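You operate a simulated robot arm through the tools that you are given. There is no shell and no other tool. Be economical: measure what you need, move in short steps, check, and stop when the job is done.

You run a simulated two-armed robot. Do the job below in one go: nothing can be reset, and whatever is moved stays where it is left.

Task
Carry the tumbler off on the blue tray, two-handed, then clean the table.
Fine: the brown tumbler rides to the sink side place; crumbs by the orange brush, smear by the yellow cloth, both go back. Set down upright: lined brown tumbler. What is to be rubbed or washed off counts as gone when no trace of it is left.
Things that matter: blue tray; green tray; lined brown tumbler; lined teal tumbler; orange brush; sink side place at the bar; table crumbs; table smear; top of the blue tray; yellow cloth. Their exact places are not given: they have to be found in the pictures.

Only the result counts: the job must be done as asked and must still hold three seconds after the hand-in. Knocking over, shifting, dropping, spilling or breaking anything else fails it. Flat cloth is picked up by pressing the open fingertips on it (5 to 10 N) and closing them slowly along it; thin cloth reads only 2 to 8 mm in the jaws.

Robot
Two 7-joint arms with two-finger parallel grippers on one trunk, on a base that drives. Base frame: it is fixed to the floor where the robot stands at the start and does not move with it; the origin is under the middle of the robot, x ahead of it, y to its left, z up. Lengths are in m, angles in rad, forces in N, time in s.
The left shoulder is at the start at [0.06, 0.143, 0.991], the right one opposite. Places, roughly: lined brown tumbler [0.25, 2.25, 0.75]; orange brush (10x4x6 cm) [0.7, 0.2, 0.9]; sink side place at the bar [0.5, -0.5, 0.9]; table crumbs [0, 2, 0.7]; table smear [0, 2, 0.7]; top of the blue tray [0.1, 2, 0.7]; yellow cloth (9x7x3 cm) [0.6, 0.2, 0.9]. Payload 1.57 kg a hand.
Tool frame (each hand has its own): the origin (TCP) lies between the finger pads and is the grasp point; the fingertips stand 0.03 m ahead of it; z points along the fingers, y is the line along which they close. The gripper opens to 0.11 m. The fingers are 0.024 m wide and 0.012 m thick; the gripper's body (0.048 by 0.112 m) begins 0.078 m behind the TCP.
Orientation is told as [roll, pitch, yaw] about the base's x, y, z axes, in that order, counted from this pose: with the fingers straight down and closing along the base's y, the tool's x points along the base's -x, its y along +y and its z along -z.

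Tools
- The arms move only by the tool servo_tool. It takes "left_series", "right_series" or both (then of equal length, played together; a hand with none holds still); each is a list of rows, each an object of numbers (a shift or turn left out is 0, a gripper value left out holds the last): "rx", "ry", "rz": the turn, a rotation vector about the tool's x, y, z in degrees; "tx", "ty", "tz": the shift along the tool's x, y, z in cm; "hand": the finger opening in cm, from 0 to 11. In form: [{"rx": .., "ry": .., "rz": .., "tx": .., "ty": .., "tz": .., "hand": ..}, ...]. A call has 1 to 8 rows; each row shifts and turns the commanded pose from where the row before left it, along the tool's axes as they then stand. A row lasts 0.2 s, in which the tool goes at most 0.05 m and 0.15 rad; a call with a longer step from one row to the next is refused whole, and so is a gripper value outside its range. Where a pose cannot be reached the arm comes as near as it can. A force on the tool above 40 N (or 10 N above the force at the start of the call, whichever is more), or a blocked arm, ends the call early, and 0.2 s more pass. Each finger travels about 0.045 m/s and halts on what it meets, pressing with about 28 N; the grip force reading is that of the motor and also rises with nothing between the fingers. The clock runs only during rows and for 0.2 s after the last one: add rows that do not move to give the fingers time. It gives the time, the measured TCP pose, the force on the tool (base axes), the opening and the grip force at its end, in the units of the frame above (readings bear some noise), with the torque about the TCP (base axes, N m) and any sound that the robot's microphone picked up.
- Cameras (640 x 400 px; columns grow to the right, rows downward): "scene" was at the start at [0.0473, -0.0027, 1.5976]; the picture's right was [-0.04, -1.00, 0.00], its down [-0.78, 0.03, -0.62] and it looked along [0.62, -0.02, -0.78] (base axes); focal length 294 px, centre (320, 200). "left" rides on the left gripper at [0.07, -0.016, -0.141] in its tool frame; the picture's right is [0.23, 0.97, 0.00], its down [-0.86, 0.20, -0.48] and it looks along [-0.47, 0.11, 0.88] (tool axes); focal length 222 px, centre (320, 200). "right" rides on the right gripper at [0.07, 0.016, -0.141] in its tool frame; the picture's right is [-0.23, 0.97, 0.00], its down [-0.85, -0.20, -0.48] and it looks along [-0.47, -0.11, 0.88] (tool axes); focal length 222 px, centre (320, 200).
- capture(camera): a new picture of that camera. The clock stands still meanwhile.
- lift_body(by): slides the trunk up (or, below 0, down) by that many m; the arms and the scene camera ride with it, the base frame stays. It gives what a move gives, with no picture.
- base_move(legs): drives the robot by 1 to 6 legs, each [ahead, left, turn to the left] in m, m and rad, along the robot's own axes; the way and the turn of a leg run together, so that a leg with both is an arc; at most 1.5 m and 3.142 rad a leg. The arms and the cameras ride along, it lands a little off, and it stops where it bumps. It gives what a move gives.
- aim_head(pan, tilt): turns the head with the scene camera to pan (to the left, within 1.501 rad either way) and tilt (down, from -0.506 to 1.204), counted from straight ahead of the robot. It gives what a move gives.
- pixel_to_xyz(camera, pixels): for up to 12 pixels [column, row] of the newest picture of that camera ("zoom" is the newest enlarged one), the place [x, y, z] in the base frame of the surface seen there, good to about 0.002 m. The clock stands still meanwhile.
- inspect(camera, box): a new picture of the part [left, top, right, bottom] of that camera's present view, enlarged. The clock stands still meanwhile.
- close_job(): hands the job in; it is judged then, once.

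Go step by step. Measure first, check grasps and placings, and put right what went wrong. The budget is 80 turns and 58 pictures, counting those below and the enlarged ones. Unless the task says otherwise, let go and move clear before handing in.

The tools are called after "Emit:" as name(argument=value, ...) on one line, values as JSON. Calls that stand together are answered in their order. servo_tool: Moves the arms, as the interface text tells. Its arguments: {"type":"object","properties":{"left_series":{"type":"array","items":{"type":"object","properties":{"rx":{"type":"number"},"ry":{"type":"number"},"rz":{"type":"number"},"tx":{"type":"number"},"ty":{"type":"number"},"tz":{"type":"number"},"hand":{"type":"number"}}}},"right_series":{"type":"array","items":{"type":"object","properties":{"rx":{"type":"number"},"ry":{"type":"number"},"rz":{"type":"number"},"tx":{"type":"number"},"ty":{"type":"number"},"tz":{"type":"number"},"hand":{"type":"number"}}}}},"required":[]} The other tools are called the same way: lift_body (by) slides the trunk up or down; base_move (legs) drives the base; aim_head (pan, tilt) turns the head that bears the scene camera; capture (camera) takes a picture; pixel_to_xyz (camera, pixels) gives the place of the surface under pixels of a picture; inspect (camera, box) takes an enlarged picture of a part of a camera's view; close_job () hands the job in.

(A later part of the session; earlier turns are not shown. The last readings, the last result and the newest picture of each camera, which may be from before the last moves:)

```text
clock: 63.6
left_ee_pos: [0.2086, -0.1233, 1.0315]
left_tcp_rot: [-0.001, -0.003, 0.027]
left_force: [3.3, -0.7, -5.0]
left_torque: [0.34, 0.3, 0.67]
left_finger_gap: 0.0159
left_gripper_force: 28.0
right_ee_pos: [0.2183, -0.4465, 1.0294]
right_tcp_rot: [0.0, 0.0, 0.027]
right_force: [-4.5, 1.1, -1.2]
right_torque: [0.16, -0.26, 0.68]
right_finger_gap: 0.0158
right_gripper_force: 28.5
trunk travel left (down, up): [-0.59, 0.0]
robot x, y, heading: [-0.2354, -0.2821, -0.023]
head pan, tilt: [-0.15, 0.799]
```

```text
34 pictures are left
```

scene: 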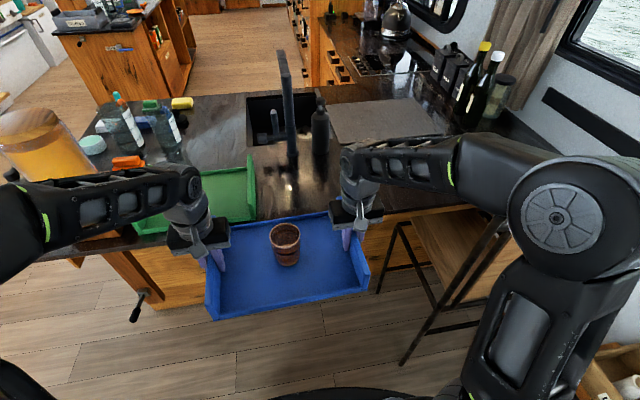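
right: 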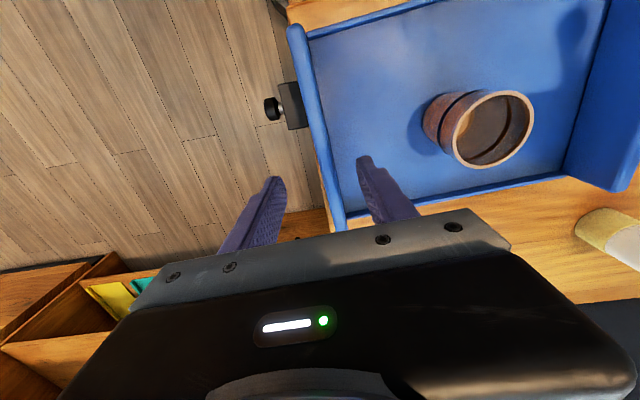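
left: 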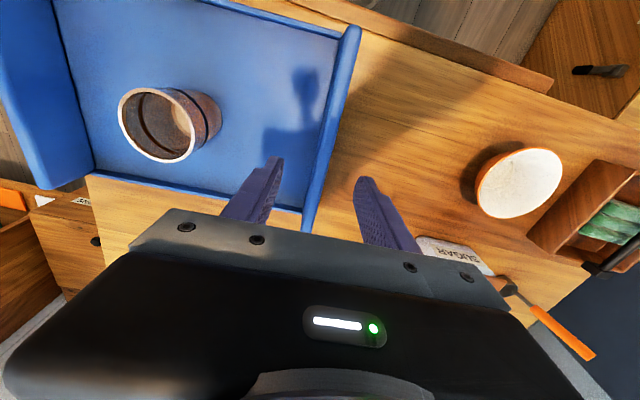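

Carry the tray 15 cm to the right with both arms in step, then check forces.

Emit:
servo_tool(left_series=[{"ty": -2.5}, {"ty": -2.5}, {"ty": -2.5}, {"ty": -2.5}, {"ty": -2.5}, {"ty": -2.5}, {}], right_series=[{"ty": -2.5}, {"ty": -2.5}, {"ty": -2.5}, {"ty": -2.5}, {"ty": -2.5}, {"ty": -2.5}, {}])

Emit:
base_move(legs=[[0, -0.06, 0.02], [0.2, 0, 0]])

Emit:
capture(camera="scene")

```text
clock: 65.2
left_ee_pos: [0.2114, -0.2748, 1.0323]
left_tcp_rot: [-0.002, -0.001, 0.027]
left_force: [2.9, 6.1, -1.4]
left_torque: [-0.08, 0.28, 0.42]
left_finger_gap: 0.0158
left_gripper_force: 27.6
right_ee_pos: [0.2222, -0.5984, 1.0306]
right_tcp_rot: [0.0, -0.001, 0.028]
right_force: [-1.4, -6.3, -2.6]
right_torque: [-0.19, -0.22, 0.37]
right_finger_gap: 0.0159
right_gripper_force: 27.5
trunk travel left (down, up): [-0.59, 0.0]
robot x, y, heading: [-0.2362, -0.2839, -0.018]
head pan, tilt: [-0.15, 0.799]
```

```text
clock: 67.4
left_ee_pos: [0.4052, -0.3237, 1.0315]
left_tcp_rot: [-0.001, -0.002, 0.05]
left_force: [2.7, 6.3, -2.6]
left_torque: [0.02, 0.06, 0.38]
left_finger_gap: 0.0156
left_gripper_force: 27.8
right_ee_pos: [0.4214, -0.6467, 1.0302]
right_tcp_rot: [0.0, 0.003, 0.05]
right_force: [-2.6, -6.9, -2.3]
right_torque: [-0.11, 0.03, 0.41]
right_finger_gap: 0.0156
right_gripper_force: 28.1
trunk travel left (down, up): [-0.59, 0.0]
robot x, y, heading: [-0.0436, -0.3481, -0.005]
head pan, tilt: [-0.15, 0.799]
```

```text
33 pictures are left
```

scene: 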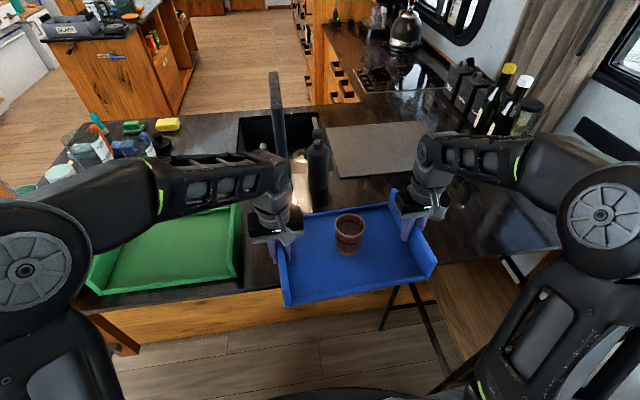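

Forces stay small. Move 10.5 cm over the bar, then lower toward z≈0.92.

Emit:
servo_tool(left_series=[{"tx": -2.1}, {"tx": -2.1}, {"tx": -2.1}, {"tx": -2.1}, {"tx": -2.1}, {}], right_series=[{"tx": -2.1}, {"tx": -2.1}, {"tx": -2.1}, {"tx": -2.1}, {"tx": -2.1}, {}])

Emit:
inspect(camera="scene", box=[200, 100, 460, 320])

Emit:
pixel_to_xyz(camera="scene", pixels=[[320, 180], [240, 240]])

```text
clock: 68.8
left_ee_pos: [0.5087, -0.3188, 1.0339]
left_tcp_rot: [-0.001, -0.002, 0.051]
left_force: [2.0, -5.1, -0.3]
left_torque: [-0.2, 0.07, 0.32]
left_finger_gap: 0.0157
left_gripper_force: 28.0
right_ee_pos: [0.5227, -0.6424, 1.0321]
right_tcp_rot: [0.0, 0.001, 0.05]
right_force: [-2.3, 5.5, -3.6]
right_torque: [-0.29, -0.1, 0.3]
right_finger_gap: 0.0161
right_gripper_force: 28.0
trunk travel left (down, up): [-0.59, 0.0]
robot x, y, heading: [-0.0436, -0.3454, -0.002]
head pan, tilt: [-0.15, 0.799]
```

```text
1.82 times, centred on (330, 210) of scene
```

zoom: 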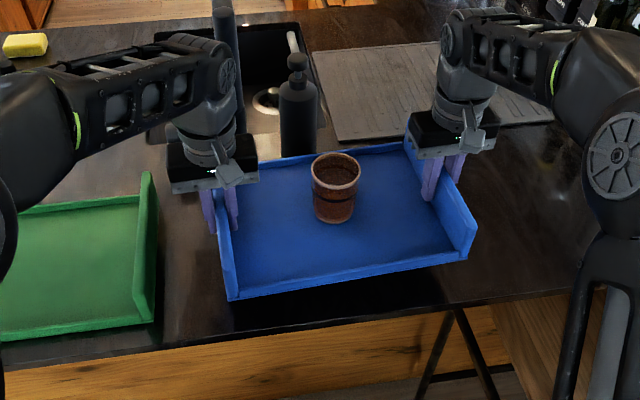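

```text
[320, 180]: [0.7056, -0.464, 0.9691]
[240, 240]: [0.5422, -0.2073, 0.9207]
```

Emit:
servo_tool(left_series=[{"tz": 1.5}, {"tz": 1.5}, {"tz": 1.5}, {"tz": 1.3}, {}], right_series=[{"tz": 1.5}, {"tz": 1.5}, {"tz": 1.5}, {"tz": 1.3}, {}])

Emit:
servo_tool(left_series=[{"tz": 0.4}, {"tz": 0.3}, {"tz": 0.3}, {}], right_series=[{"tz": 0.4}, {"tz": 0.3}, {"tz": 0.3}, {}])

```text
clock: 70.0
left_ee_pos: [0.5085, -0.318, 0.9725]
left_tcp_rot: [-0.002, -0.002, 0.049]
left_force: [-1.5, -5.6, 2.8]
left_torque: [-0.51, 0.58, -0.23]
left_finger_gap: 0.0158
left_gripper_force: 27.8
right_ee_pos: [0.5235, -0.643, 0.9719]
right_tcp_rot: [-0.002, 0.0, 0.051]
right_force: [0.6, 5.0, -6.9]
right_torque: [-0.8, -0.6, -0.22]
right_finger_gap: 0.0159
right_gripper_force: 28.0
trunk travel left (down, up): [-0.59, 0.0]
robot x, y, heading: [-0.0448, -0.3425, -0.001]
head pan, tilt: [-0.15, 0.799]
```

```text
clock: 71.0
left_ee_pos: [0.5099, -0.3188, 0.9672]
left_tcp_rot: [-0.001, -0.007, 0.051]
left_force: [8.8, -8.3, 15.6]
left_torque: [0.49, 0.61, -0.01]
left_finger_gap: 0.0158
left_gripper_force: 27.8
right_ee_pos: [0.5238, -0.6434, 0.9644]
right_tcp_rot: [-0.001, -0.004, 0.048]
right_force: [-1.2, 4.6, 17.9]
right_torque: [-0.03, 0.62, -0.03]
right_finger_gap: 0.0159
right_gripper_force: 27.8
trunk travel left (down, up): [-0.59, 0.0]
robot x, y, heading: [-0.0439, -0.3451, -0.002]
head pan, tilt: [-0.15, 0.799]
```

Both hands feel the bar (~17 N). Release and rise.

Emit:
servo_tool(left_series=[{"tz": -0.2, "hand": 2.5}, {"hand": 5}, {"hand": 6}, {}, {"tz": -4}, {"tz": -4}, {"tz": -4}, {"tz": -4}], right_series=[{"tz": -0.2, "hand": 2.5}, {"hand": 5}, {"hand": 6}, {}, {"tz": -4}, {"tz": -4}, {"tz": -4}, {"tz": -4}])

Emit:
inspect(camera="scene", box=[200, 100, 460, 320])

```text
clock: 72.8
left_ee_pos: [0.5094, -0.3192, 1.1285]
left_tcp_rot: [-0.001, -0.002, 0.049]
left_force: [0.7, 0.6, -0.1]
left_torque: [-0.01, -0.02, 0.04]
left_finger_gap: 0.0598
left_gripper_force: 0.0
right_ee_pos: [0.5223, -0.6447, 1.1226]
right_tcp_rot: [0.0, -0.001, 0.051]
right_force: [-0.2, -0.5, 0.1]
right_torque: [0.04, -0.03, 0.03]
right_finger_gap: 0.0602
right_gripper_force: 0.0
trunk travel left (down, up): [-0.59, 0.0]
robot x, y, heading: [-0.0449, -0.348, 0.0]
head pan, tilt: [-0.15, 0.799]
```

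```text
1.82 times, centred on (330, 210) of scene
```

zoom: 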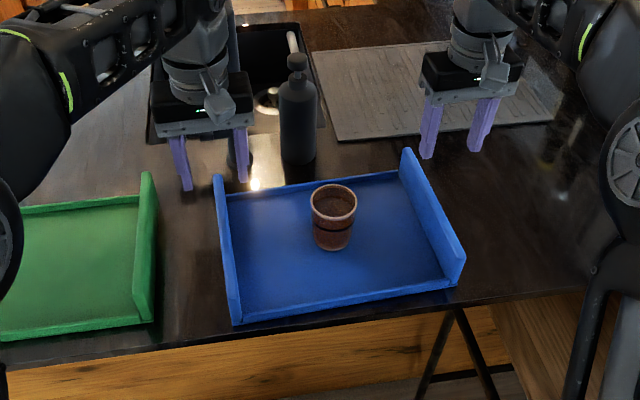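

Tray and tumbler are placed. Retract the arms, back off, and go round to the left end of the bar to fetch brush and cloth from the side where the jar is not in the way.

Emit:
base_move(legs=[[-0.2, 0, 0]])

Emit:
servo_tool(left_series=[{"tx": 4, "ty": 2}, {"tx": 4, "ty": 2}, {"tx": 4, "ty": 3}, {"ty": 4}, {"ty": 4}, {"ty": 4}, {"ty": 3}], right_series=[{"tx": 4}, {"tx": 4}, {"tx": 4}, {"tx": 2}, {}, {}, {}])

Emit:
base_move(legs=[[0, 1.5, 0], [0, 0.15, 0], [0, 0, -1.571]])

Emit:
aim_head(pan=0.5, tilt=0.7)

Emit:
capture(camera="scene")

```text
clock: 74.4
left_ee_pos: [0.3058, -0.3166, 1.1267]
left_tcp_rot: [-0.002, -0.003, 0.053]
left_force: [0.2, -0.5, 0.5]
left_torque: [-0.01, -0.02, 0.0]
left_finger_gap: 0.06
left_gripper_force: 0.1
right_ee_pos: [0.322, -0.6441, 1.1234]
right_tcp_rot: [0.001, 0.0, 0.054]
right_force: [0.1, 0.1, 0.7]
right_torque: [0.02, -0.07, 0.02]
right_finger_gap: 0.0598
right_gripper_force: 0.1
trunk travel left (down, up): [-0.59, 0.0]
robot x, y, heading: [-0.248, -0.3439, -0.0]
head pan, tilt: [-0.15, 0.799]
```

```text
clock: 76.0
left_ee_pos: [0.1757, -0.1051, 1.1252]
left_tcp_rot: [0.0, -0.001, 0.049]
left_force: [0.1, 0.9, 0.2]
left_torque: [-0.02, -0.01, 0.01]
left_finger_gap: 0.0598
left_gripper_force: 0.0
right_ee_pos: [0.1819, -0.6509, 1.1229]
right_tcp_rot: [-0.001, -0.001, 0.053]
right_force: [-0.5, 0.4, 0.5]
right_torque: [-0.06, 0.0, 0.02]
right_finger_gap: 0.0602
right_gripper_force: 0.0
trunk travel left (down, up): [-0.59, 0.0]
robot x, y, heading: [-0.2465, -0.3432, 0.001]
head pan, tilt: [-0.15, 0.799]
```

```text
clock: 88.4
left_ee_pos: [0.0043, 0.8935, 1.1246]
left_tcp_rot: [0.0, -0.002, -1.594]
left_force: [-0.2, 0.2, -0.5]
left_torque: [0.02, 0.01, 0.01]
left_finger_gap: 0.0599
left_gripper_force: 0.1
right_ee_pos: [-0.5399, 0.929, 1.123]
right_tcp_rot: [0.0, 0.0, -1.596]
right_force: [0.8, 0.6, -0.4]
right_torque: [-0.03, -0.01, 0.02]
right_finger_gap: 0.0598
right_gripper_force: 0.0
trunk travel left (down, up): [-0.59, 0.0]
robot x, y, heading: [-0.1999, 1.3327, -1.646]
head pan, tilt: [-0.15, 0.799]
```

```text
clock: 89.5
left_ee_pos: [0.0041, 0.893, 1.1252]
left_tcp_rot: [-0.001, -0.001, -1.597]
left_force: [0.0, -0.7, 0.0]
left_torque: [-0.03, 0.02, 0.01]
left_finger_gap: 0.0596
left_gripper_force: 0.1
right_ee_pos: [-0.5399, 0.9289, 1.1237]
right_tcp_rot: [0.001, 0.0, -1.596]
right_force: [0.5, -0.1, 0.2]
right_torque: [-0.02, 0.02, 0.01]
right_finger_gap: 0.0599
right_gripper_force: 0.0
trunk travel left (down, up): [-0.59, 0.0]
robot x, y, heading: [-0.199, 1.3357, -1.648]
head pan, tilt: [0.499, 0.7]
```

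```text
30 pictures are left
```

scene: 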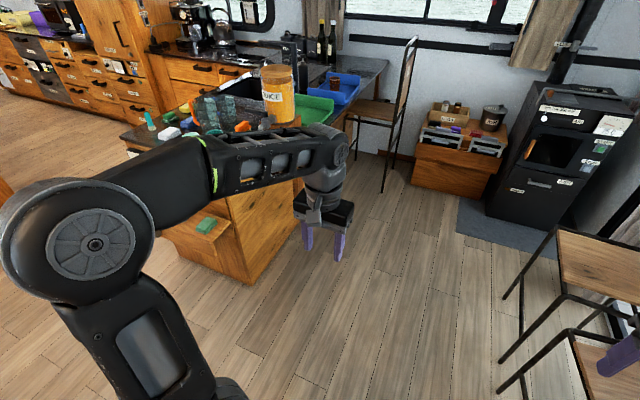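

Emit:
pixel_to_xyz(camera="scene", pixels=[[205, 225], [170, 232], [230, 230], [215, 270], [230, 195], [60, 300], [130, 270]])

Emit:
base_move(legs=[[0, 0, 0.075], [0, 0.75, 0]])

Emit:
aim_head(pan=0.0, tilt=0.75)

Emit:
capture(camera="scene")

```text
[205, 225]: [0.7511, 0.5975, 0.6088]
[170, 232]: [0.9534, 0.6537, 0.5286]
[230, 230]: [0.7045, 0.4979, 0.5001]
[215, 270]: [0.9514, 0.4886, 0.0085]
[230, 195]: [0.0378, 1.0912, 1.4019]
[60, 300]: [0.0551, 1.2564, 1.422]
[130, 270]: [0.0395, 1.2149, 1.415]
```

```text
clock: 94.0
left_ee_pos: [0.7872, 0.9123, 1.1256]
left_tcp_rot: [-0.001, -0.001, -1.516]
left_force: [0.2, 0.5, -0.3]
left_torque: [0.01, 0.01, -0.03]
left_finger_gap: 0.06
left_gripper_force: 0.1
right_ee_pos: [0.2421, 0.9044, 1.1229]
right_tcp_rot: [0.0, 0.001, -1.514]
right_force: [-0.4, -0.6, -0.3]
right_torque: [-0.02, 0.05, -0.04]
right_finger_gap: 0.0597
right_gripper_force: 0.1
trunk travel left (down, up): [-0.59, 0.0]
robot x, y, heading: [0.5457, 1.3356, -1.562]
head pan, tilt: [0.499, 0.7]
```

```text
clock: 94.9
left_ee_pos: [0.7866, 0.9127, 1.1257]
left_tcp_rot: [0.001, -0.003, -1.515]
left_force: [0.9, 0.6, -1.2]
left_torque: [0.01, 0.0, -0.02]
left_finger_gap: 0.0602
left_gripper_force: 0.1
right_ee_pos: [0.2411, 0.9047, 1.1229]
right_tcp_rot: [0.0, 0.001, -1.515]
right_force: [0.1, -0.6, 0.2]
right_torque: [0.03, -0.02, 0.03]
right_finger_gap: 0.0599
right_gripper_force: 0.1
trunk travel left (down, up): [-0.59, 0.0]
robot x, y, heading: [0.5431, 1.3364, -1.566]
head pan, tilt: [0.0, 0.75]
```

```text
29 pictures are left
```

scene: 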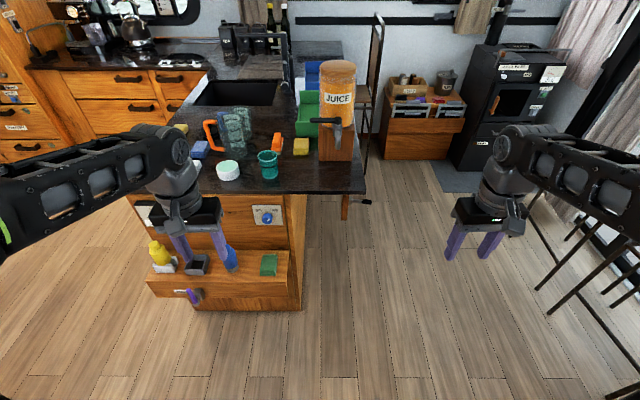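

A low ledge protrudes at the bar's end (x>0.66). Zooming to measure the items and obstacles.

Emit:
inspect(camera="scene", box=[180, 50, 380, 200])

Emit:
pixel_to_xyz(camera="zoom", pixels=[[310, 285], [310, 325], [292, 310], [330, 310], [370, 295], [390, 290], [285, 345], [155, 375], [505, 230], [445, 340], [545, 340], [580, 440]])

Emit:
pixel_to_xyz(camera="scene", pixels=[[290, 252], [302, 305], [362, 190], [330, 190], [292, 192], [340, 170], [336, 138], [300, 140], [308, 148], [278, 135], [275, 150], [295, 280]])

```text
2.67 times, centred on (280, 125) of scene
```

zoom: 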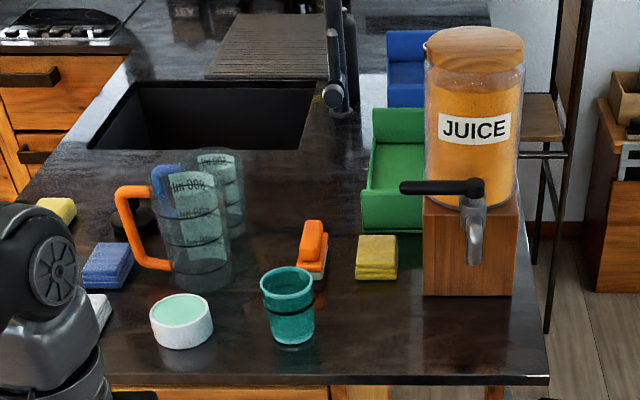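

```text
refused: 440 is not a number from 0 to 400
```

```text
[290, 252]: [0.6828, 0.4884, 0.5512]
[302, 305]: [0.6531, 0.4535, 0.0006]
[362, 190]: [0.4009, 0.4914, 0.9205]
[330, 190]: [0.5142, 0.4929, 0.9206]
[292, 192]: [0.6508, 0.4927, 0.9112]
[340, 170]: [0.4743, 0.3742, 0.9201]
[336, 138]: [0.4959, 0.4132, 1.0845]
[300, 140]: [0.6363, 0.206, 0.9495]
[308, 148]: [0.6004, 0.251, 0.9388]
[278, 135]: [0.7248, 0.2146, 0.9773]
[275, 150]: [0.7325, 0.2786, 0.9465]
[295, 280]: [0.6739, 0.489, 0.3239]
```

Emit:
pixel_to_xyz(camera="zoom", pixels=[[312, 235], [312, 280], [300, 285], [325, 270], [286, 280], [292, 340], [377, 245], [360, 278], [395, 278], [358, 240], [396, 240], [195, 270]])

Emit:
pixel_to_xyz(camera="scene", pixels=[[300, 250], [150, 290], [290, 285], [268, 262], [165, 255], [230, 262], [240, 130], [330, 70]])

```text
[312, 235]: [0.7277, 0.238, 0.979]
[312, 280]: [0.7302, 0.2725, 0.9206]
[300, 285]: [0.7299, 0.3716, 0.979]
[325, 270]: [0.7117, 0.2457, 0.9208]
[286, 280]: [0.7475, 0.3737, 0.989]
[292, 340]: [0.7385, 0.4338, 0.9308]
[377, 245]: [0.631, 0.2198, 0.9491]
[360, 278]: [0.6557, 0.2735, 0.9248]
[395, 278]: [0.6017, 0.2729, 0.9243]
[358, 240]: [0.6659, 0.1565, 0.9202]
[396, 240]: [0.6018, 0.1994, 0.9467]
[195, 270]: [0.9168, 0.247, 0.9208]
```

```text
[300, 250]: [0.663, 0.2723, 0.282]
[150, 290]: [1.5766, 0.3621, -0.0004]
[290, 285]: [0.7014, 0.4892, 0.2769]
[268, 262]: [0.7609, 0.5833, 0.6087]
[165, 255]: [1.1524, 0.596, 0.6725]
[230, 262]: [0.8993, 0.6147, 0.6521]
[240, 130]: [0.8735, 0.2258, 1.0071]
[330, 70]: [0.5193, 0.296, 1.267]
```

Emit:
pixel_to_xyz(camera="zoom", pixels=[[425, 200], [424, 290], [515, 210], [512, 293], [426, 100], [524, 80], [405, 187], [475, 262], [445, 200], [262, 320], [314, 320], [287, 270]])

```text
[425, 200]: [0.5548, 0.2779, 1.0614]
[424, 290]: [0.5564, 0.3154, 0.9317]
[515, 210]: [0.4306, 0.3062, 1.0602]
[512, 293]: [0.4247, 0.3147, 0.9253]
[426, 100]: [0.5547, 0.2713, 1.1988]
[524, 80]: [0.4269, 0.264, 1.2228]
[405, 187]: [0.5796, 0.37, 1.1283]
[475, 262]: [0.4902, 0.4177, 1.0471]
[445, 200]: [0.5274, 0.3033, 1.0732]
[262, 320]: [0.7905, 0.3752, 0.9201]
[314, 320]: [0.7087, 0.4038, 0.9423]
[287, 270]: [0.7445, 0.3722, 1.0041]
```

Cloth spans x 0.60–0.66, y 0.19–0.275; brush centre (0.728,0.225); teal tumbler at (0.74,0.405), jar tap handle to x≈0.585. I raise the left hand and drive in to about (0.40,0.86), reaching with the left arm.

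Emit:
servo_tool(left_series=[{"tz": -3, "rz": 3}, {"tz": -3, "ty": 3}, {"tz": -1, "ty": 3}, {}])

Emit:
base_move(legs=[[0, -0.14, -0.005], [0.475, 0, 0]])

Emit:
capture(camera="scene")

```text
clock: 95.9
left_ee_pos: [0.811, 0.9179, 1.1843]
left_tcp_rot: [-0.027, -0.033, -1.556]
left_force: [-0.4, 0.3, 0.5]
left_torque: [-0.02, 0.02, -0.01]
left_finger_gap: 0.0601
left_gripper_force: 0.0
left hand out of reach, approached as far as the arm can: row 2, 3
right_ee_pos: [0.2401, 0.9044, 1.1244]
right_tcp_rot: [0.002, -0.001, -1.515]
right_force: [-0.7, 0.5, 0.5]
right_torque: [-0.01, -0.01, -0.02]
right_finger_gap: 0.06
right_gripper_force: 0.0
trunk travel left (down, up): [-0.59, 0.0]
robot x, y, heading: [0.5472, 1.3332, -1.566]
head pan, tilt: [0.0, 0.75]
```

```text
clock: 99.7
left_ee_pos: [0.6797, 0.429, 1.1838]
left_tcp_rot: [-0.03, -0.029, -1.546]
left_force: [-0.7, 0.2, -0.6]
left_torque: [0.02, 0.01, -0.02]
left_finger_gap: 0.06
left_gripper_force: 0.0
right_ee_pos: [0.1105, 0.4098, 1.1221]
right_tcp_rot: [0.0, 0.001, -1.504]
right_force: [0.3, -0.4, 1.0]
right_torque: [0.02, 0.02, 0.0]
right_finger_gap: 0.0602
right_gripper_force: 0.1
trunk travel left (down, up): [-0.59, 0.0]
robot x, y, heading: [0.4108, 0.8421, -1.557]
head pan, tilt: [0.0, 0.75]
```

```text
27 pictures are left
```

scene: 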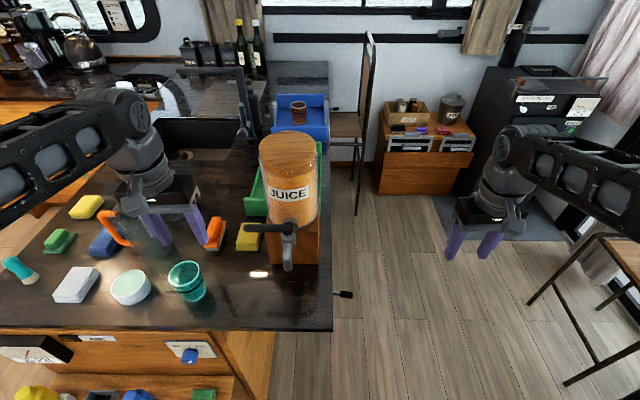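

Emit:
servo_tool(left_series=[{"tx": -4, "tz": 2}, {"tx": -4, "tz": 2}, {"tx": -4, "tz": 2}, {"tx": -4, "tz": 2, "rx": 1.6, "ry": 1.7, "rz": 1.4}, {"tx": -3.8, "ty": 2.4}, {"ty": 2.4}, {}])

Emit:
capture(camera="left")

```text
clock: 101.3
left_ee_pos: [0.7165, 0.2481, 1.104]
left_tcp_rot: [-0.057, -0.006, -1.573]
left_force: [-0.5, -0.1, -0.4]
left_torque: [-0.02, -0.01, 0.01]
left_finger_gap: 0.06
left_gripper_force: 0.1
left hand out of reach, approached as far as the arm can: row 5
right_ee_pos: [0.1091, 0.4099, 1.1226]
right_tcp_rot: [0.0, 0.0, -1.506]
right_force: [-0.2, -0.5, 0.4]
right_torque: [-0.02, -0.01, -0.03]
right_finger_gap: 0.0603
right_gripper_force: 0.1
trunk travel left (down, up): [-0.59, 0.0]
robot x, y, heading: [0.4099, 0.8441, -1.557]
head pan, tilt: [0.0, 0.75]
```

```text
26 pictures are left
```

left: 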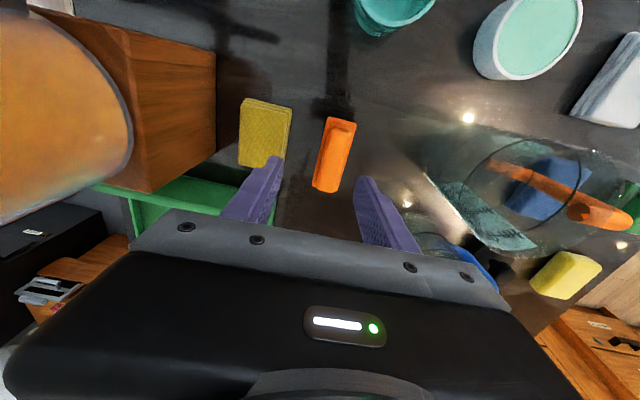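

Emit:
pixel_to_xyz(camera="left", pixels=[[340, 125], [330, 165], [323, 118], [355, 125], [315, 185], [338, 190], [266, 105], [265, 135], [242, 130], [290, 135], [240, 163], [270, 165]])

Emit:
servo_tool(left_series=[{"tz": 3}, {"tz": 3, "ry": 3}, {"tx": -2, "ty": 1}, {}])

```text
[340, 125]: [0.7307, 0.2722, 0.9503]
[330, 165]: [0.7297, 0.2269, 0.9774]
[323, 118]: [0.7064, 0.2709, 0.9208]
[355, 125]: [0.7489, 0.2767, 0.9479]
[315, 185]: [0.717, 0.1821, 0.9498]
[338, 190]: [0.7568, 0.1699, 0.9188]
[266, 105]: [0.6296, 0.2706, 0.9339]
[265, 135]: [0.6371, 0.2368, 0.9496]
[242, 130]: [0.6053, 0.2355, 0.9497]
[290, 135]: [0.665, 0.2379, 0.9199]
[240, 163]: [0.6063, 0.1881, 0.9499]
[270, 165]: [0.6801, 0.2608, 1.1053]
```

```text
clock: 102.3
left_ee_pos: [0.7242, 0.227, 1.0435]
left_tcp_rot: [-0.055, 0.049, -1.573]
left_force: [-0.7, -0.4, 0.7]
left_torque: [0.0, 0.02, 0.0]
left_finger_gap: 0.0598
left_gripper_force: 0.1
right_ee_pos: [0.11, 0.4113, 1.1221]
right_tcp_rot: [0.0, 0.001, -1.504]
right_force: [-0.3, -0.6, 0.2]
right_torque: [0.01, 0.01, 0.0]
right_finger_gap: 0.0604
right_gripper_force: 0.1
trunk travel left (down, up): [-0.59, 0.0]
robot x, y, heading: [0.4101, 0.845, -1.557]
head pan, tilt: [0.0, 0.75]
```

The ry/rx mapping is clear now: undo tilt with rx −3.1, ry −2.8.

Emit:
servo_tool(left_series=[{"rx": -3.1, "ry": -2.8}, {"tz": 1}, {}])

```text
clock: 103.1
left_ee_pos: [0.7235, 0.2269, 1.0345]
left_tcp_rot: [-0.002, -0.001, -1.572]
left_force: [0.2, -0.4, -0.3]
left_torque: [0.01, 0.0, 0.01]
left_finger_gap: 0.0603
left_gripper_force: 0.0
right_ee_pos: [0.1111, 0.4106, 1.1234]
right_tcp_rot: [0.0, 0.0, -1.504]
right_force: [-0.4, 1.0, 1.1]
right_torque: [0.01, 0.02, 0.02]
right_finger_gap: 0.0601
right_gripper_force: 0.0
trunk travel left (down, up): [-0.59, 0.0]
robot x, y, heading: [0.4076, 0.8437, -1.552]
head pan, tilt: [0.0, 0.75]
```

Emit:
servo_tool(left_series=[{"ty": 0.6, "tz": 2.5}, {"tz": 4.1}, {}, {"hand": 2}, {}, {}, {}, {}])

Emit:
capture(camera="left")

```text
clock: 104.9
left_ee_pos: [0.7309, 0.2261, 0.9722]
left_tcp_rot: [-0.002, 0.002, -1.573]
left_force: [0.2, 0.0, 0.0]
left_torque: [-0.02, -0.02, 0.04]
left_finger_gap: 0.0389
left_gripper_force: 28.3
right_ee_pos: [0.1089, 0.4107, 1.1233]
right_tcp_rot: [0.001, 0.001, -1.503]
right_force: [0.0, -0.1, 0.2]
right_torque: [0.0, 0.0, 0.01]
right_finger_gap: 0.06
right_gripper_force: 0.1
trunk travel left (down, up): [-0.59, 0.0]
robot x, y, heading: [0.4109, 0.8432, -1.561]
head pan, tilt: [0.0, 0.75]
```

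```text
25 pictures are left
```

left: 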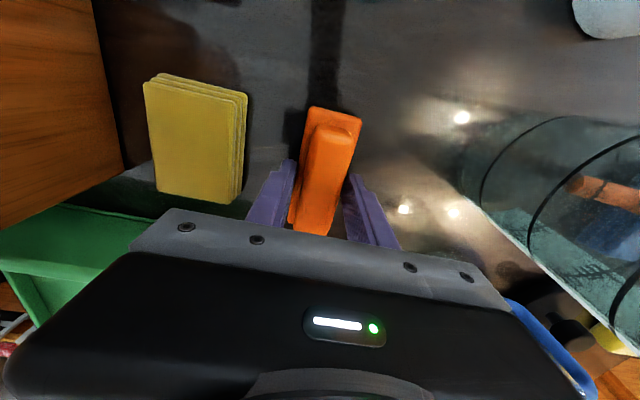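

Brush gripped (home TCP 0.731,0.226,0.972). I lift it clear over the tumbler, back off and turn to the table.

Emit:
servo_tool(left_series=[{"tz": -4}, {"tz": -4}, {"tz": -3}, {"tx": 4}, {"tx": 4}, {}])

Emit:
base_move(legs=[[-0.45, 0, 0], [0, 0, 3.13], [0, 0.4, 0]])

Emit:
aim_head(pan=0, tilt=0.9)

Emit:
capture(camera="scene")

```text
clock: 106.3
left_ee_pos: [0.7307, 0.3062, 1.0808]
left_tcp_rot: [-0.001, 0.002, -1.572]
left_force: [-0.4, 0.0, 0.2]
left_torque: [0.02, 0.02, 0.02]
left_finger_gap: 0.0393
left_gripper_force: 27.2
right_ee_pos: [0.1107, 0.4097, 1.1227]
right_tcp_rot: [-0.001, 0.0, -1.504]
right_force: [-0.5, 0.2, -0.3]
right_torque: [0.02, 0.01, 0.03]
right_finger_gap: 0.0598
right_gripper_force: 0.0
trunk travel left (down, up): [-0.59, 0.0]
robot x, y, heading: [0.4114, 0.8444, -1.558]
head pan, tilt: [0.0, 0.75]
```

```text
clock: 118.3
left_ee_pos: [-0.2769, 1.8763, 1.0812]
left_tcp_rot: [-0.003, 0.002, 1.494]
left_force: [-0.9, 1.5, -0.6]
left_torque: [-0.01, 0.0, 0.04]
left_finger_gap: 0.0393
left_gripper_force: 27.9
right_ee_pos: [0.3325, 1.7293, 1.1228]
right_tcp_rot: [-0.001, 0.0, 1.563]
right_force: [-0.3, 0.4, -0.1]
right_torque: [0.02, 0.0, 0.03]
right_finger_gap: 0.0602
right_gripper_force: 0.0
trunk travel left (down, up): [-0.59, 0.0]
robot x, y, heading: [0.0032, 1.3169, 1.513]
head pan, tilt: [0.0, 0.75]
```

```text
clock: 119.0
left_ee_pos: [-0.2768, 1.8761, 1.0816]
left_tcp_rot: [-0.002, 0.003, 1.496]
left_force: [-0.3, -1.2, -0.2]
left_torque: [0.0, -0.01, 0.01]
left_finger_gap: 0.0389
left_gripper_force: 27.7
right_ee_pos: [0.3346, 1.7273, 1.1225]
right_tcp_rot: [0.001, 0.0, 1.564]
right_force: [-0.5, -0.5, -1.2]
right_torque: [0.04, 0.01, -0.03]
right_finger_gap: 0.06
right_gripper_force: 0.1
trunk travel left (down, up): [-0.59, 0.0]
robot x, y, heading: [0.0023, 1.3188, 1.51]
head pan, tilt: [0.0, 0.901]
```

```text
24 pictures are left
```

scene: 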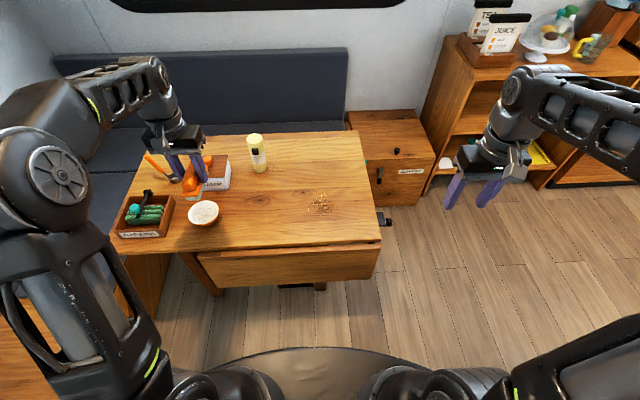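

Crumbs are visible near (320,205). Zoom in.

Emit:
inspect(camera="scene", box=[232, 160, 392, 260])

Emit:
pixel_to_xyz(camera="zoom", pixels=[[300, 180], [390, 180], [350, 140], [350, 215], [350, 180], [200, 200], [590, 325], [450, 200]])

```text
4.00 times, centred on (312, 210) of scene
```

zoom: 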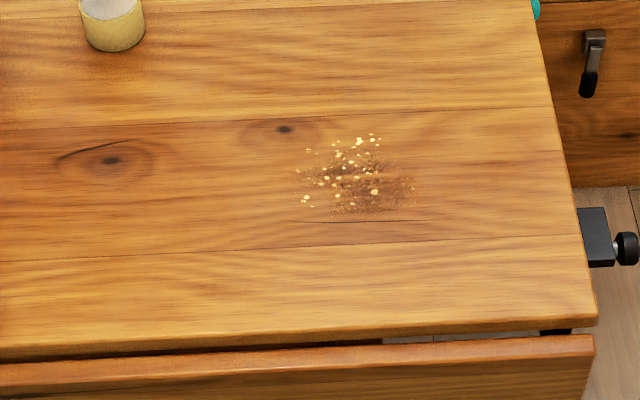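

```text
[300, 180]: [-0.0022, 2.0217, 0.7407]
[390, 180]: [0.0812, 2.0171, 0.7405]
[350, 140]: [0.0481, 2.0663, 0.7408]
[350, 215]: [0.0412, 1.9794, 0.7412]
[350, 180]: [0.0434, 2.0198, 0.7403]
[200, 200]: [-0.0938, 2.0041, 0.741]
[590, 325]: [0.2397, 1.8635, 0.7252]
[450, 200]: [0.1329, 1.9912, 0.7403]
```

Crumbs cover x 0–0.08, y 1.975–2.07; a brown smear lies under them up to x≈0.105. Drive up to the table.

Emit:
base_move(legs=[[0, 0, 0.06], [0.22, -0.1, 0]])

```text
clock: 121.3
left_ee_pos: [-0.2074, 2.0818, 1.0796]
left_tcp_rot: [0.0, 0.001, 1.55]
left_force: [-0.1, -0.4, -1.3]
left_torque: [0.0, 0.0, 0.01]
left_finger_gap: 0.0391
left_gripper_force: 28.3
right_ee_pos: [0.4105, 1.9684, 1.122]
right_tcp_rot: [0.001, 0.003, 1.618]
right_force: [0.1, 0.4, 0.0]
right_torque: [-0.03, 0.01, 0.02]
right_finger_gap: 0.0599
right_gripper_force: 0.1
trunk travel left (down, up): [-0.59, 0.0]
robot x, y, heading: [0.1002, 1.537, 1.573]
head pan, tilt: [0.0, 0.901]
```

Emit:
servo_tool(left_series=[{"ty": -4.5, "tx": 2}, {"ty": -4.5, "tx": 2}, {"ty": -4.5, "tx": 2}, {"tz": 5}, {"tz": 5}, {"tz": 5}, {"tz": 5}, {"tz": 5}])

```text
clock: 123.1
left_ee_pos: [-0.0691, 2.0211, 0.8309]
left_tcp_rot: [-0.004, 0.0, 1.553]
left_force: [-0.4, 0.4, -0.8]
left_torque: [-0.03, 0.0, -0.01]
left_finger_gap: 0.0389
left_gripper_force: 28.0
right_ee_pos: [0.4118, 1.9681, 1.1221]
right_tcp_rot: [0.0, 0.0, 1.618]
right_force: [-0.1, 0.7, -0.8]
right_torque: [-0.05, 0.01, -0.01]
right_finger_gap: 0.0598
right_gripper_force: 0.0
trunk travel left (down, up): [-0.59, 0.0]
robot x, y, heading: [0.1032, 1.5377, 1.566]
head pan, tilt: [0.0, 0.901]
```

Descend to light contact and stroke in +x across the crumbs.

Emit:
servo_tool(left_series=[{"tz": 3.6}, {"tz": 0.4}, {}])

Emit:
servo_tool(left_series=[{"ty": -3}, {"ty": -3}, {"ty": -3}, {"ty": -3}, {"ty": -3}, {"ty": -3}, {"ty": -3}, {}])

Emit:
servo_tool(left_series=[{"tz": -5}, {"tz": -5}, {"tz": -3, "ty": 4}, {"ty": 5}, {"ty": 5}, {"ty": 5}, {"ty": 2}])

Emit:
inspect(camera="scene", box=[200, 180, 424, 320])

```text
clock: 123.9
left_ee_pos: [-0.0718, 2.0176, 0.7923]
left_tcp_rot: [-0.002, 0.0, 1.551]
left_force: [0.1, -0.4, -0.1]
left_torque: [0.01, 0.04, 0.03]
left_finger_gap: 0.039
left_gripper_force: 28.0
right_ee_pos: [0.4112, 1.9668, 1.1238]
right_tcp_rot: [-0.001, 0.001, 1.619]
right_force: [-0.6, 0.3, 0.0]
right_torque: [0.01, 0.03, 0.0]
right_finger_gap: 0.0602
right_gripper_force: 0.0
trunk travel left (down, up): [-0.59, 0.0]
robot x, y, heading: [0.1008, 1.5413, 1.569]
head pan, tilt: [0.0, 0.901]
```

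```text
clock: 125.7
left_ee_pos: [0.1371, 2.0131, 0.7911]
left_tcp_rot: [-0.003, -0.002, 1.549]
left_force: [-2.2, -0.3, 13.2]
left_torque: [0.08, 0.13, 0.05]
left_finger_gap: 0.039
left_gripper_force: 27.8
right_ee_pos: [0.4109, 1.966, 1.1232]
right_tcp_rot: [0.0, 0.0, 1.618]
right_force: [-0.4, 0.1, 0.0]
right_torque: [0.0, 0.02, 0.0]
right_finger_gap: 0.06
right_gripper_force: 0.1
trunk travel left (down, up): [-0.59, 0.0]
robot x, y, heading: [0.1026, 1.5396, 1.566]
head pan, tilt: [0.0, 0.901]
```

```text
clock: 127.3
left_ee_pos: [-0.0723, 2.017, 0.9198]
left_tcp_rot: [-0.002, 0.003, 1.549]
left_force: [1.2, 0.8, -1.1]
left_torque: [0.0, -0.02, 0.02]
left_finger_gap: 0.0392
left_gripper_force: 28.2
right_ee_pos: [0.4113, 1.9666, 1.1225]
right_tcp_rot: [0.0, 0.001, 1.618]
right_force: [-0.5, -0.8, -0.7]
right_torque: [-0.02, -0.02, -0.03]
right_finger_gap: 0.0599
right_gripper_force: 0.1
trunk travel left (down, up): [-0.59, 0.0]
robot x, y, heading: [0.1018, 1.5444, 1.568]
head pan, tilt: [0.0, 0.901]
```

```text
2.86 times, centred on (312, 250) of scene
```

zoom: 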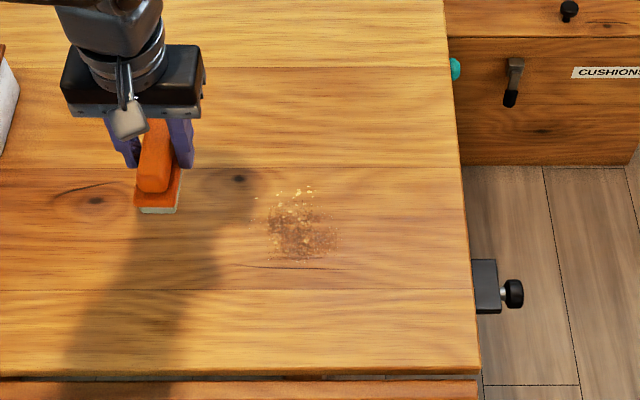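

Crumbs are thinning; more back-and-forth strokes with contact.

Emit:
servo_tool(left_series=[{"tz": 5, "tx": -1.5}, {"tz": 5}, {"tz": 2.6}, {"tz": 0.3}, {"ty": -4}, {"ty": -4.5}, {"ty": -4.5}, {"ty": -4.5}])

Emit:
servo_tool(left_series=[{"ty": 4.5}, {"ty": 4.5}, {"ty": 4.5}, {"ty": 4.5}, {"ty": -4.5}, {"ty": -4.5}, {"ty": -4.5}, {"ty": -4.5}])

Emit:
servo_tool(left_series=[{"ty": 4.5, "tx": 1}, {"ty": 4.5, "tx": 0.5}, {"ty": 4.5}, {"ty": 4.5}, {"ty": -4.5}, {"ty": -4.5}, {"ty": -4.5}, {"ty": -4.5}])

Emit:
servo_tool(left_series=[{"tz": -5}, {"tz": -5}, {"tz": -3, "ty": 4}, {"ty": 5}, {"ty": 5}, {"ty": 5}, {"ty": 2}])

Emit:
inspect(camera="scene", box=[200, 180, 424, 320])

```text
refused: row 1 steps farther than a row can; nothing moved
```

```text
clock: 129.1
left_ee_pos: [-0.0731, 2.0179, 0.9198]
left_tcp_rot: [-0.001, 0.003, 1.553]
left_force: [-0.3, 0.9, 0.1]
left_torque: [0.02, 0.04, -0.01]
left_finger_gap: 0.0389
left_gripper_force: 28.0
right_ee_pos: [0.411, 1.9682, 1.1224]
right_tcp_rot: [0.001, 0.001, 1.619]
right_force: [-0.2, -0.8, -0.2]
right_torque: [-0.02, 0.01, -0.01]
right_finger_gap: 0.06
right_gripper_force: 0.0
trunk travel left (down, up): [-0.59, 0.0]
robot x, y, heading: [0.1057, 1.5366, 1.571]
head pan, tilt: [0.0, 0.901]
```

```text
clock: 130.9
left_ee_pos: [-0.0716, 2.0053, 0.9222]
left_tcp_rot: [-0.003, 0.001, 1.549]
left_force: [0.2, -0.3, -0.4]
left_torque: [-0.01, 0.0, 0.0]
left_finger_gap: 0.039
left_gripper_force: 27.9
right_ee_pos: [0.412, 1.9671, 1.1238]
right_tcp_rot: [0.0, 0.001, 1.619]
right_force: [0.5, -0.4, -0.8]
right_torque: [-0.03, 0.0, 0.02]
right_finger_gap: 0.06
right_gripper_force: 0.0
trunk travel left (down, up): [-0.59, 0.0]
robot x, y, heading: [0.1019, 1.538, 1.566]
head pan, tilt: [0.0, 0.901]
```

```text
clock: 132.5
left_ee_pos: [-0.283, 2.0092, 1.0516]
left_tcp_rot: [-0.002, 0.001, 1.549]
left_force: [0.2, -0.1, -1.3]
left_torque: [0.0, 0.03, -0.02]
left_finger_gap: 0.0391
left_gripper_force: 28.1
right_ee_pos: [0.4112, 1.9673, 1.1225]
right_tcp_rot: [0.0, 0.001, 1.618]
right_force: [0.8, -0.7, -0.4]
right_torque: [-0.02, 0.01, 0.01]
right_finger_gap: 0.0598
right_gripper_force: 0.1
trunk travel left (down, up): [-0.59, 0.0]
robot x, y, heading: [0.1023, 1.5411, 1.562]
head pan, tilt: [0.0, 0.901]
```

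```text
2.86 times, centred on (312, 250) of scene
```

zoom: 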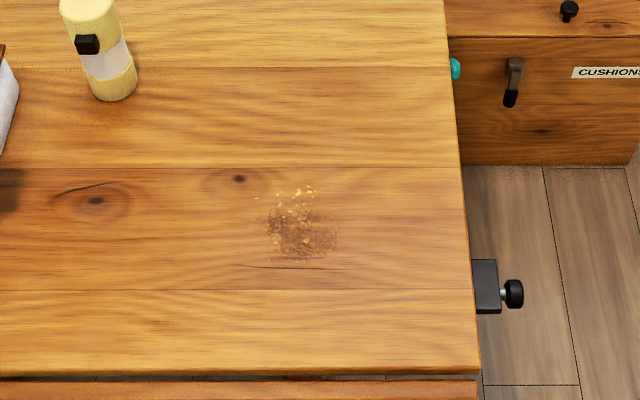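

The row was refused and the strokes ran harmlessly in air. Reposition, then stroke again.

Emit:
servo_tool(left_series=[{"ty": -4.9}, {"ty": -4.9}, {"ty": -4.9}, {"ty": -4.9, "tx": -0.5}, {"ty": -3.5, "tx": -1.2}, {"tz": 4.9}, {"tz": 4.9}, {"tz": 4.9}])

Emit:
servo_tool(left_series=[{"tz": 4.9}, {"tz": 4.8}, {"tz": 1.5}, {"tz": 0.2}, {}])

```text
clock: 134.3
left_ee_pos: [-0.0535, 2.0172, 0.9038]
left_tcp_rot: [-0.002, 0.003, 1.551]
left_force: [-0.4, 0.3, -1.1]
left_torque: [0.0, 0.01, -0.03]
left_finger_gap: 0.0391
left_gripper_force: 28.0
right_ee_pos: [0.4115, 1.9667, 1.1224]
right_tcp_rot: [0.0, 0.001, 1.619]
right_force: [-0.1, 0.9, 0.2]
right_torque: [0.0, 0.0, 0.03]
right_finger_gap: 0.0604
right_gripper_force: 0.1
trunk travel left (down, up): [-0.59, 0.0]
robot x, y, heading: [0.1034, 1.5409, 1.569]
head pan, tilt: [0.0, 0.901]
```

```text
clock: 135.5
left_ee_pos: [-0.0519, 2.0181, 0.7901]
left_tcp_rot: [-0.002, -0.003, 1.55]
left_force: [-0.5, -6.9, 21.2]
left_torque: [-0.25, -0.01, 0.01]
left_finger_gap: 0.0393
left_gripper_force: 27.9
right_ee_pos: [0.4124, 1.9635, 1.1248]
right_tcp_rot: [-0.001, -0.003, 1.616]
right_force: [-0.1, 0.6, -0.5]
right_torque: [0.04, -0.02, 0.01]
right_finger_gap: 0.06
right_gripper_force: 0.0
trunk travel left (down, up): [-0.59, 0.0]
robot x, y, heading: [0.1003, 1.5362, 1.572]
head pan, tilt: [0.0, 0.901]
```

Emit:
servo_tool(left_series=[{"tz": -0.1, "tx": -0.8}, {"ty": -4}, {"ty": -4}, {"ty": -4}, {"ty": -4}, {"ty": 4}, {"ty": 4}, {"ty": 4}])

Emit:
servo_tool(left_series=[{"ty": 4, "tx": 0.5}, {"ty": -4, "tx": 0.5}, {"ty": -4, "tx": 0.5}, {"ty": -4}, {"ty": -4}, {"ty": 4}, {"ty": 4}, {"ty": 4}])

Emit:
servo_tool(left_series=[{"ty": 4}, {"tz": -4}, {"tz": -4}, {"tz": -4}, {"ty": 4}, {"ty": 4}, {}])

Emit:
inspect(camera="scene", box=[200, 180, 424, 320])

```text
clock: 137.3
left_ee_pos: [-0.0114, 2.0277, 0.7899]
left_tcp_rot: [-0.003, 0.001, 1.551]
left_force: [2.2, 0.1, 6.2]
left_torque: [0.34, -0.11, -0.14]
left_finger_gap: 0.0394
left_gripper_force: 28.2
right_ee_pos: [0.4105, 1.9659, 1.1224]
right_tcp_rot: [0.001, -0.002, 1.617]
right_force: [0.8, 0.0, -0.1]
right_torque: [0.0, -0.01, 0.01]
right_finger_gap: 0.0601
right_gripper_force: 0.1
trunk travel left (down, up): [-0.59, 0.0]
robot x, y, heading: [0.0985, 1.5373, 1.569]
head pan, tilt: [0.0, 0.901]
```

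```text
clock: 139.1
left_ee_pos: [-0.0114, 2.0124, 0.7906]
left_tcp_rot: [-0.003, 0.002, 1.55]
left_force: [0.6, -0.6, -1.2]
left_torque: [-0.01, 0.02, -0.03]
left_finger_gap: 0.0392
left_gripper_force: 28.1
right_ee_pos: [0.4101, 1.9684, 1.1223]
right_tcp_rot: [-0.001, 0.0, 1.618]
right_force: [0.8, -0.2, 1.4]
right_torque: [0.0, -0.02, 0.02]
right_finger_gap: 0.0602
right_gripper_force: 0.2
trunk travel left (down, up): [-0.59, 0.0]
robot x, y, heading: [0.1036, 1.5378, 1.563]
head pan, tilt: [0.0, 0.901]
```

```text
clock: 140.7
left_ee_pos: [-0.1346, 2.0132, 0.9083]
left_tcp_rot: [-0.002, 0.002, 1.549]
left_force: [0.0, -0.2, -1.0]
left_torque: [-0.02, 0.01, 0.01]
left_finger_gap: 0.0392
left_gripper_force: 28.2
right_ee_pos: [0.4121, 1.9669, 1.1237]
right_tcp_rot: [-0.001, 0.0, 1.617]
right_force: [-1.5, 0.3, -0.8]
right_torque: [-0.03, -0.01, -0.02]
right_finger_gap: 0.0598
right_gripper_force: 0.1
trunk travel left (down, up): [-0.59, 0.0]
robot x, y, heading: [0.102, 1.5415, 1.564]
head pan, tilt: [0.0, 0.901]
```

```text
2.86 times, centred on (312, 250) of scene
```

zoom: 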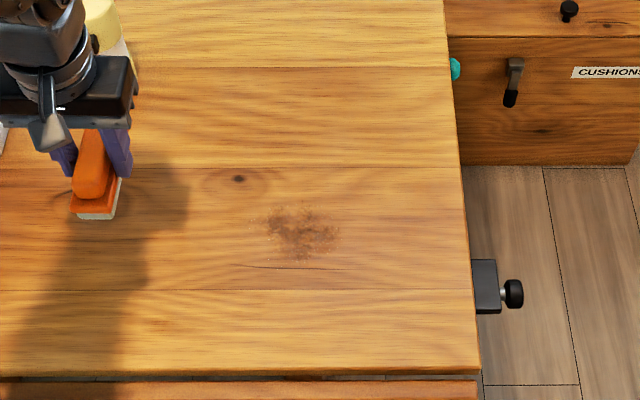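

Crumbs nearly gone; one more round with slightly firmer contact over both y bands, then a close check.

Emit:
servo_tool(left_series=[{"ty": -4, "tx": -1.2}, {"ty": -4}, {"tz": 4.5}, {"tz": 4.5}, {"tz": 2.9}, {"ty": -4}, {"ty": -4}, {"ty": -4}])

Emit:
servo_tool(left_series=[{"ty": -4}, {"ty": 4}, {"ty": 4}, {"ty": 4}, {"ty": 4, "tx": 1}, {"ty": -4, "tx": 1}, {"ty": -4}, {"ty": -4}])

Emit:
servo_tool(left_series=[{"ty": -4}, {"ty": 4}, {"ty": 4}, {"ty": 4}, {"ty": 4}, {"tz": -4}, {"tz": -4}, {"tz": -4, "ty": 3}])

Emit:
inspect(camera="scene", box=[270, 235, 350, 285])

```text
clock: 142.5
left_ee_pos: [0.0723, 2.0211, 0.7933]
left_tcp_rot: [-0.002, 0.004, 1.549]
left_force: [-0.3, 0.9, -0.7]
left_torque: [-0.02, 0.04, -0.02]
left_finger_gap: 0.039
left_gripper_force: 28.0
right_ee_pos: [0.4114, 1.9667, 1.1222]
right_tcp_rot: [0.002, -0.002, 1.617]
right_force: [0.7, -0.9, -1.0]
right_torque: [0.04, 0.02, 0.01]
right_finger_gap: 0.0598
right_gripper_force: 0.1
trunk travel left (down, up): [-0.59, 0.0]
robot x, y, heading: [0.1018, 1.5404, 1.568]
head pan, tilt: [0.0, 0.901]
```

```text
clock: 144.3
left_ee_pos: [0.0701, 1.9998, 0.7903]
left_tcp_rot: [-0.002, -0.001, 1.552]
left_force: [0.0, 0.7, 3.1]
left_torque: [0.18, 0.02, 0.0]
left_finger_gap: 0.0392
left_gripper_force: 28.3
right_ee_pos: [0.4119, 1.9658, 1.1232]
right_tcp_rot: [0.001, 0.002, 1.618]
right_force: [0.5, 0.2, -0.2]
right_torque: [0.03, 0.02, 0.01]
right_finger_gap: 0.0597
right_gripper_force: 0.0
trunk travel left (down, up): [-0.59, 0.0]
robot x, y, heading: [0.1043, 1.5406, 1.565]
head pan, tilt: [0.0, 0.901]
```

```text
clock: 146.1
left_ee_pos: [-0.0863, 2.0038, 0.9107]
left_tcp_rot: [-0.003, 0.003, 1.55]
left_force: [0.1, 0.2, -0.5]
left_torque: [-0.03, -0.02, -0.02]
left_finger_gap: 0.0393
left_gripper_force: 28.2
right_ee_pos: [0.4114, 1.9656, 1.1241]
right_tcp_rot: [0.0, -0.001, 1.618]
right_force: [-0.9, 0.3, -0.7]
right_torque: [-0.01, -0.01, 0.0]
right_finger_gap: 0.06
right_gripper_force: 0.0
trunk travel left (down, up): [-0.59, 0.0]
robot x, y, heading: [0.1043, 1.5386, 1.567]
head pan, tilt: [0.0, 0.901]
```

```text
8.00 times, centred on (310, 260) of scene
```

zoom: 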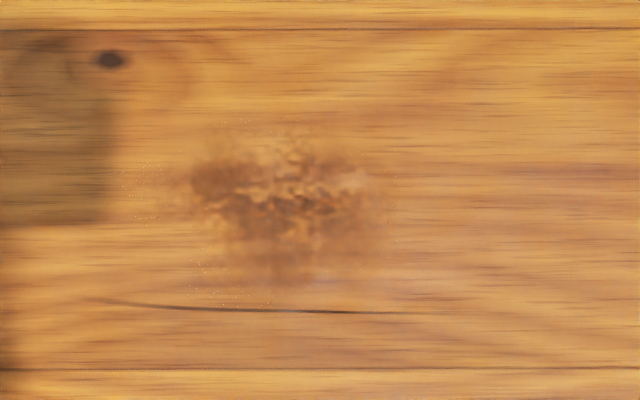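

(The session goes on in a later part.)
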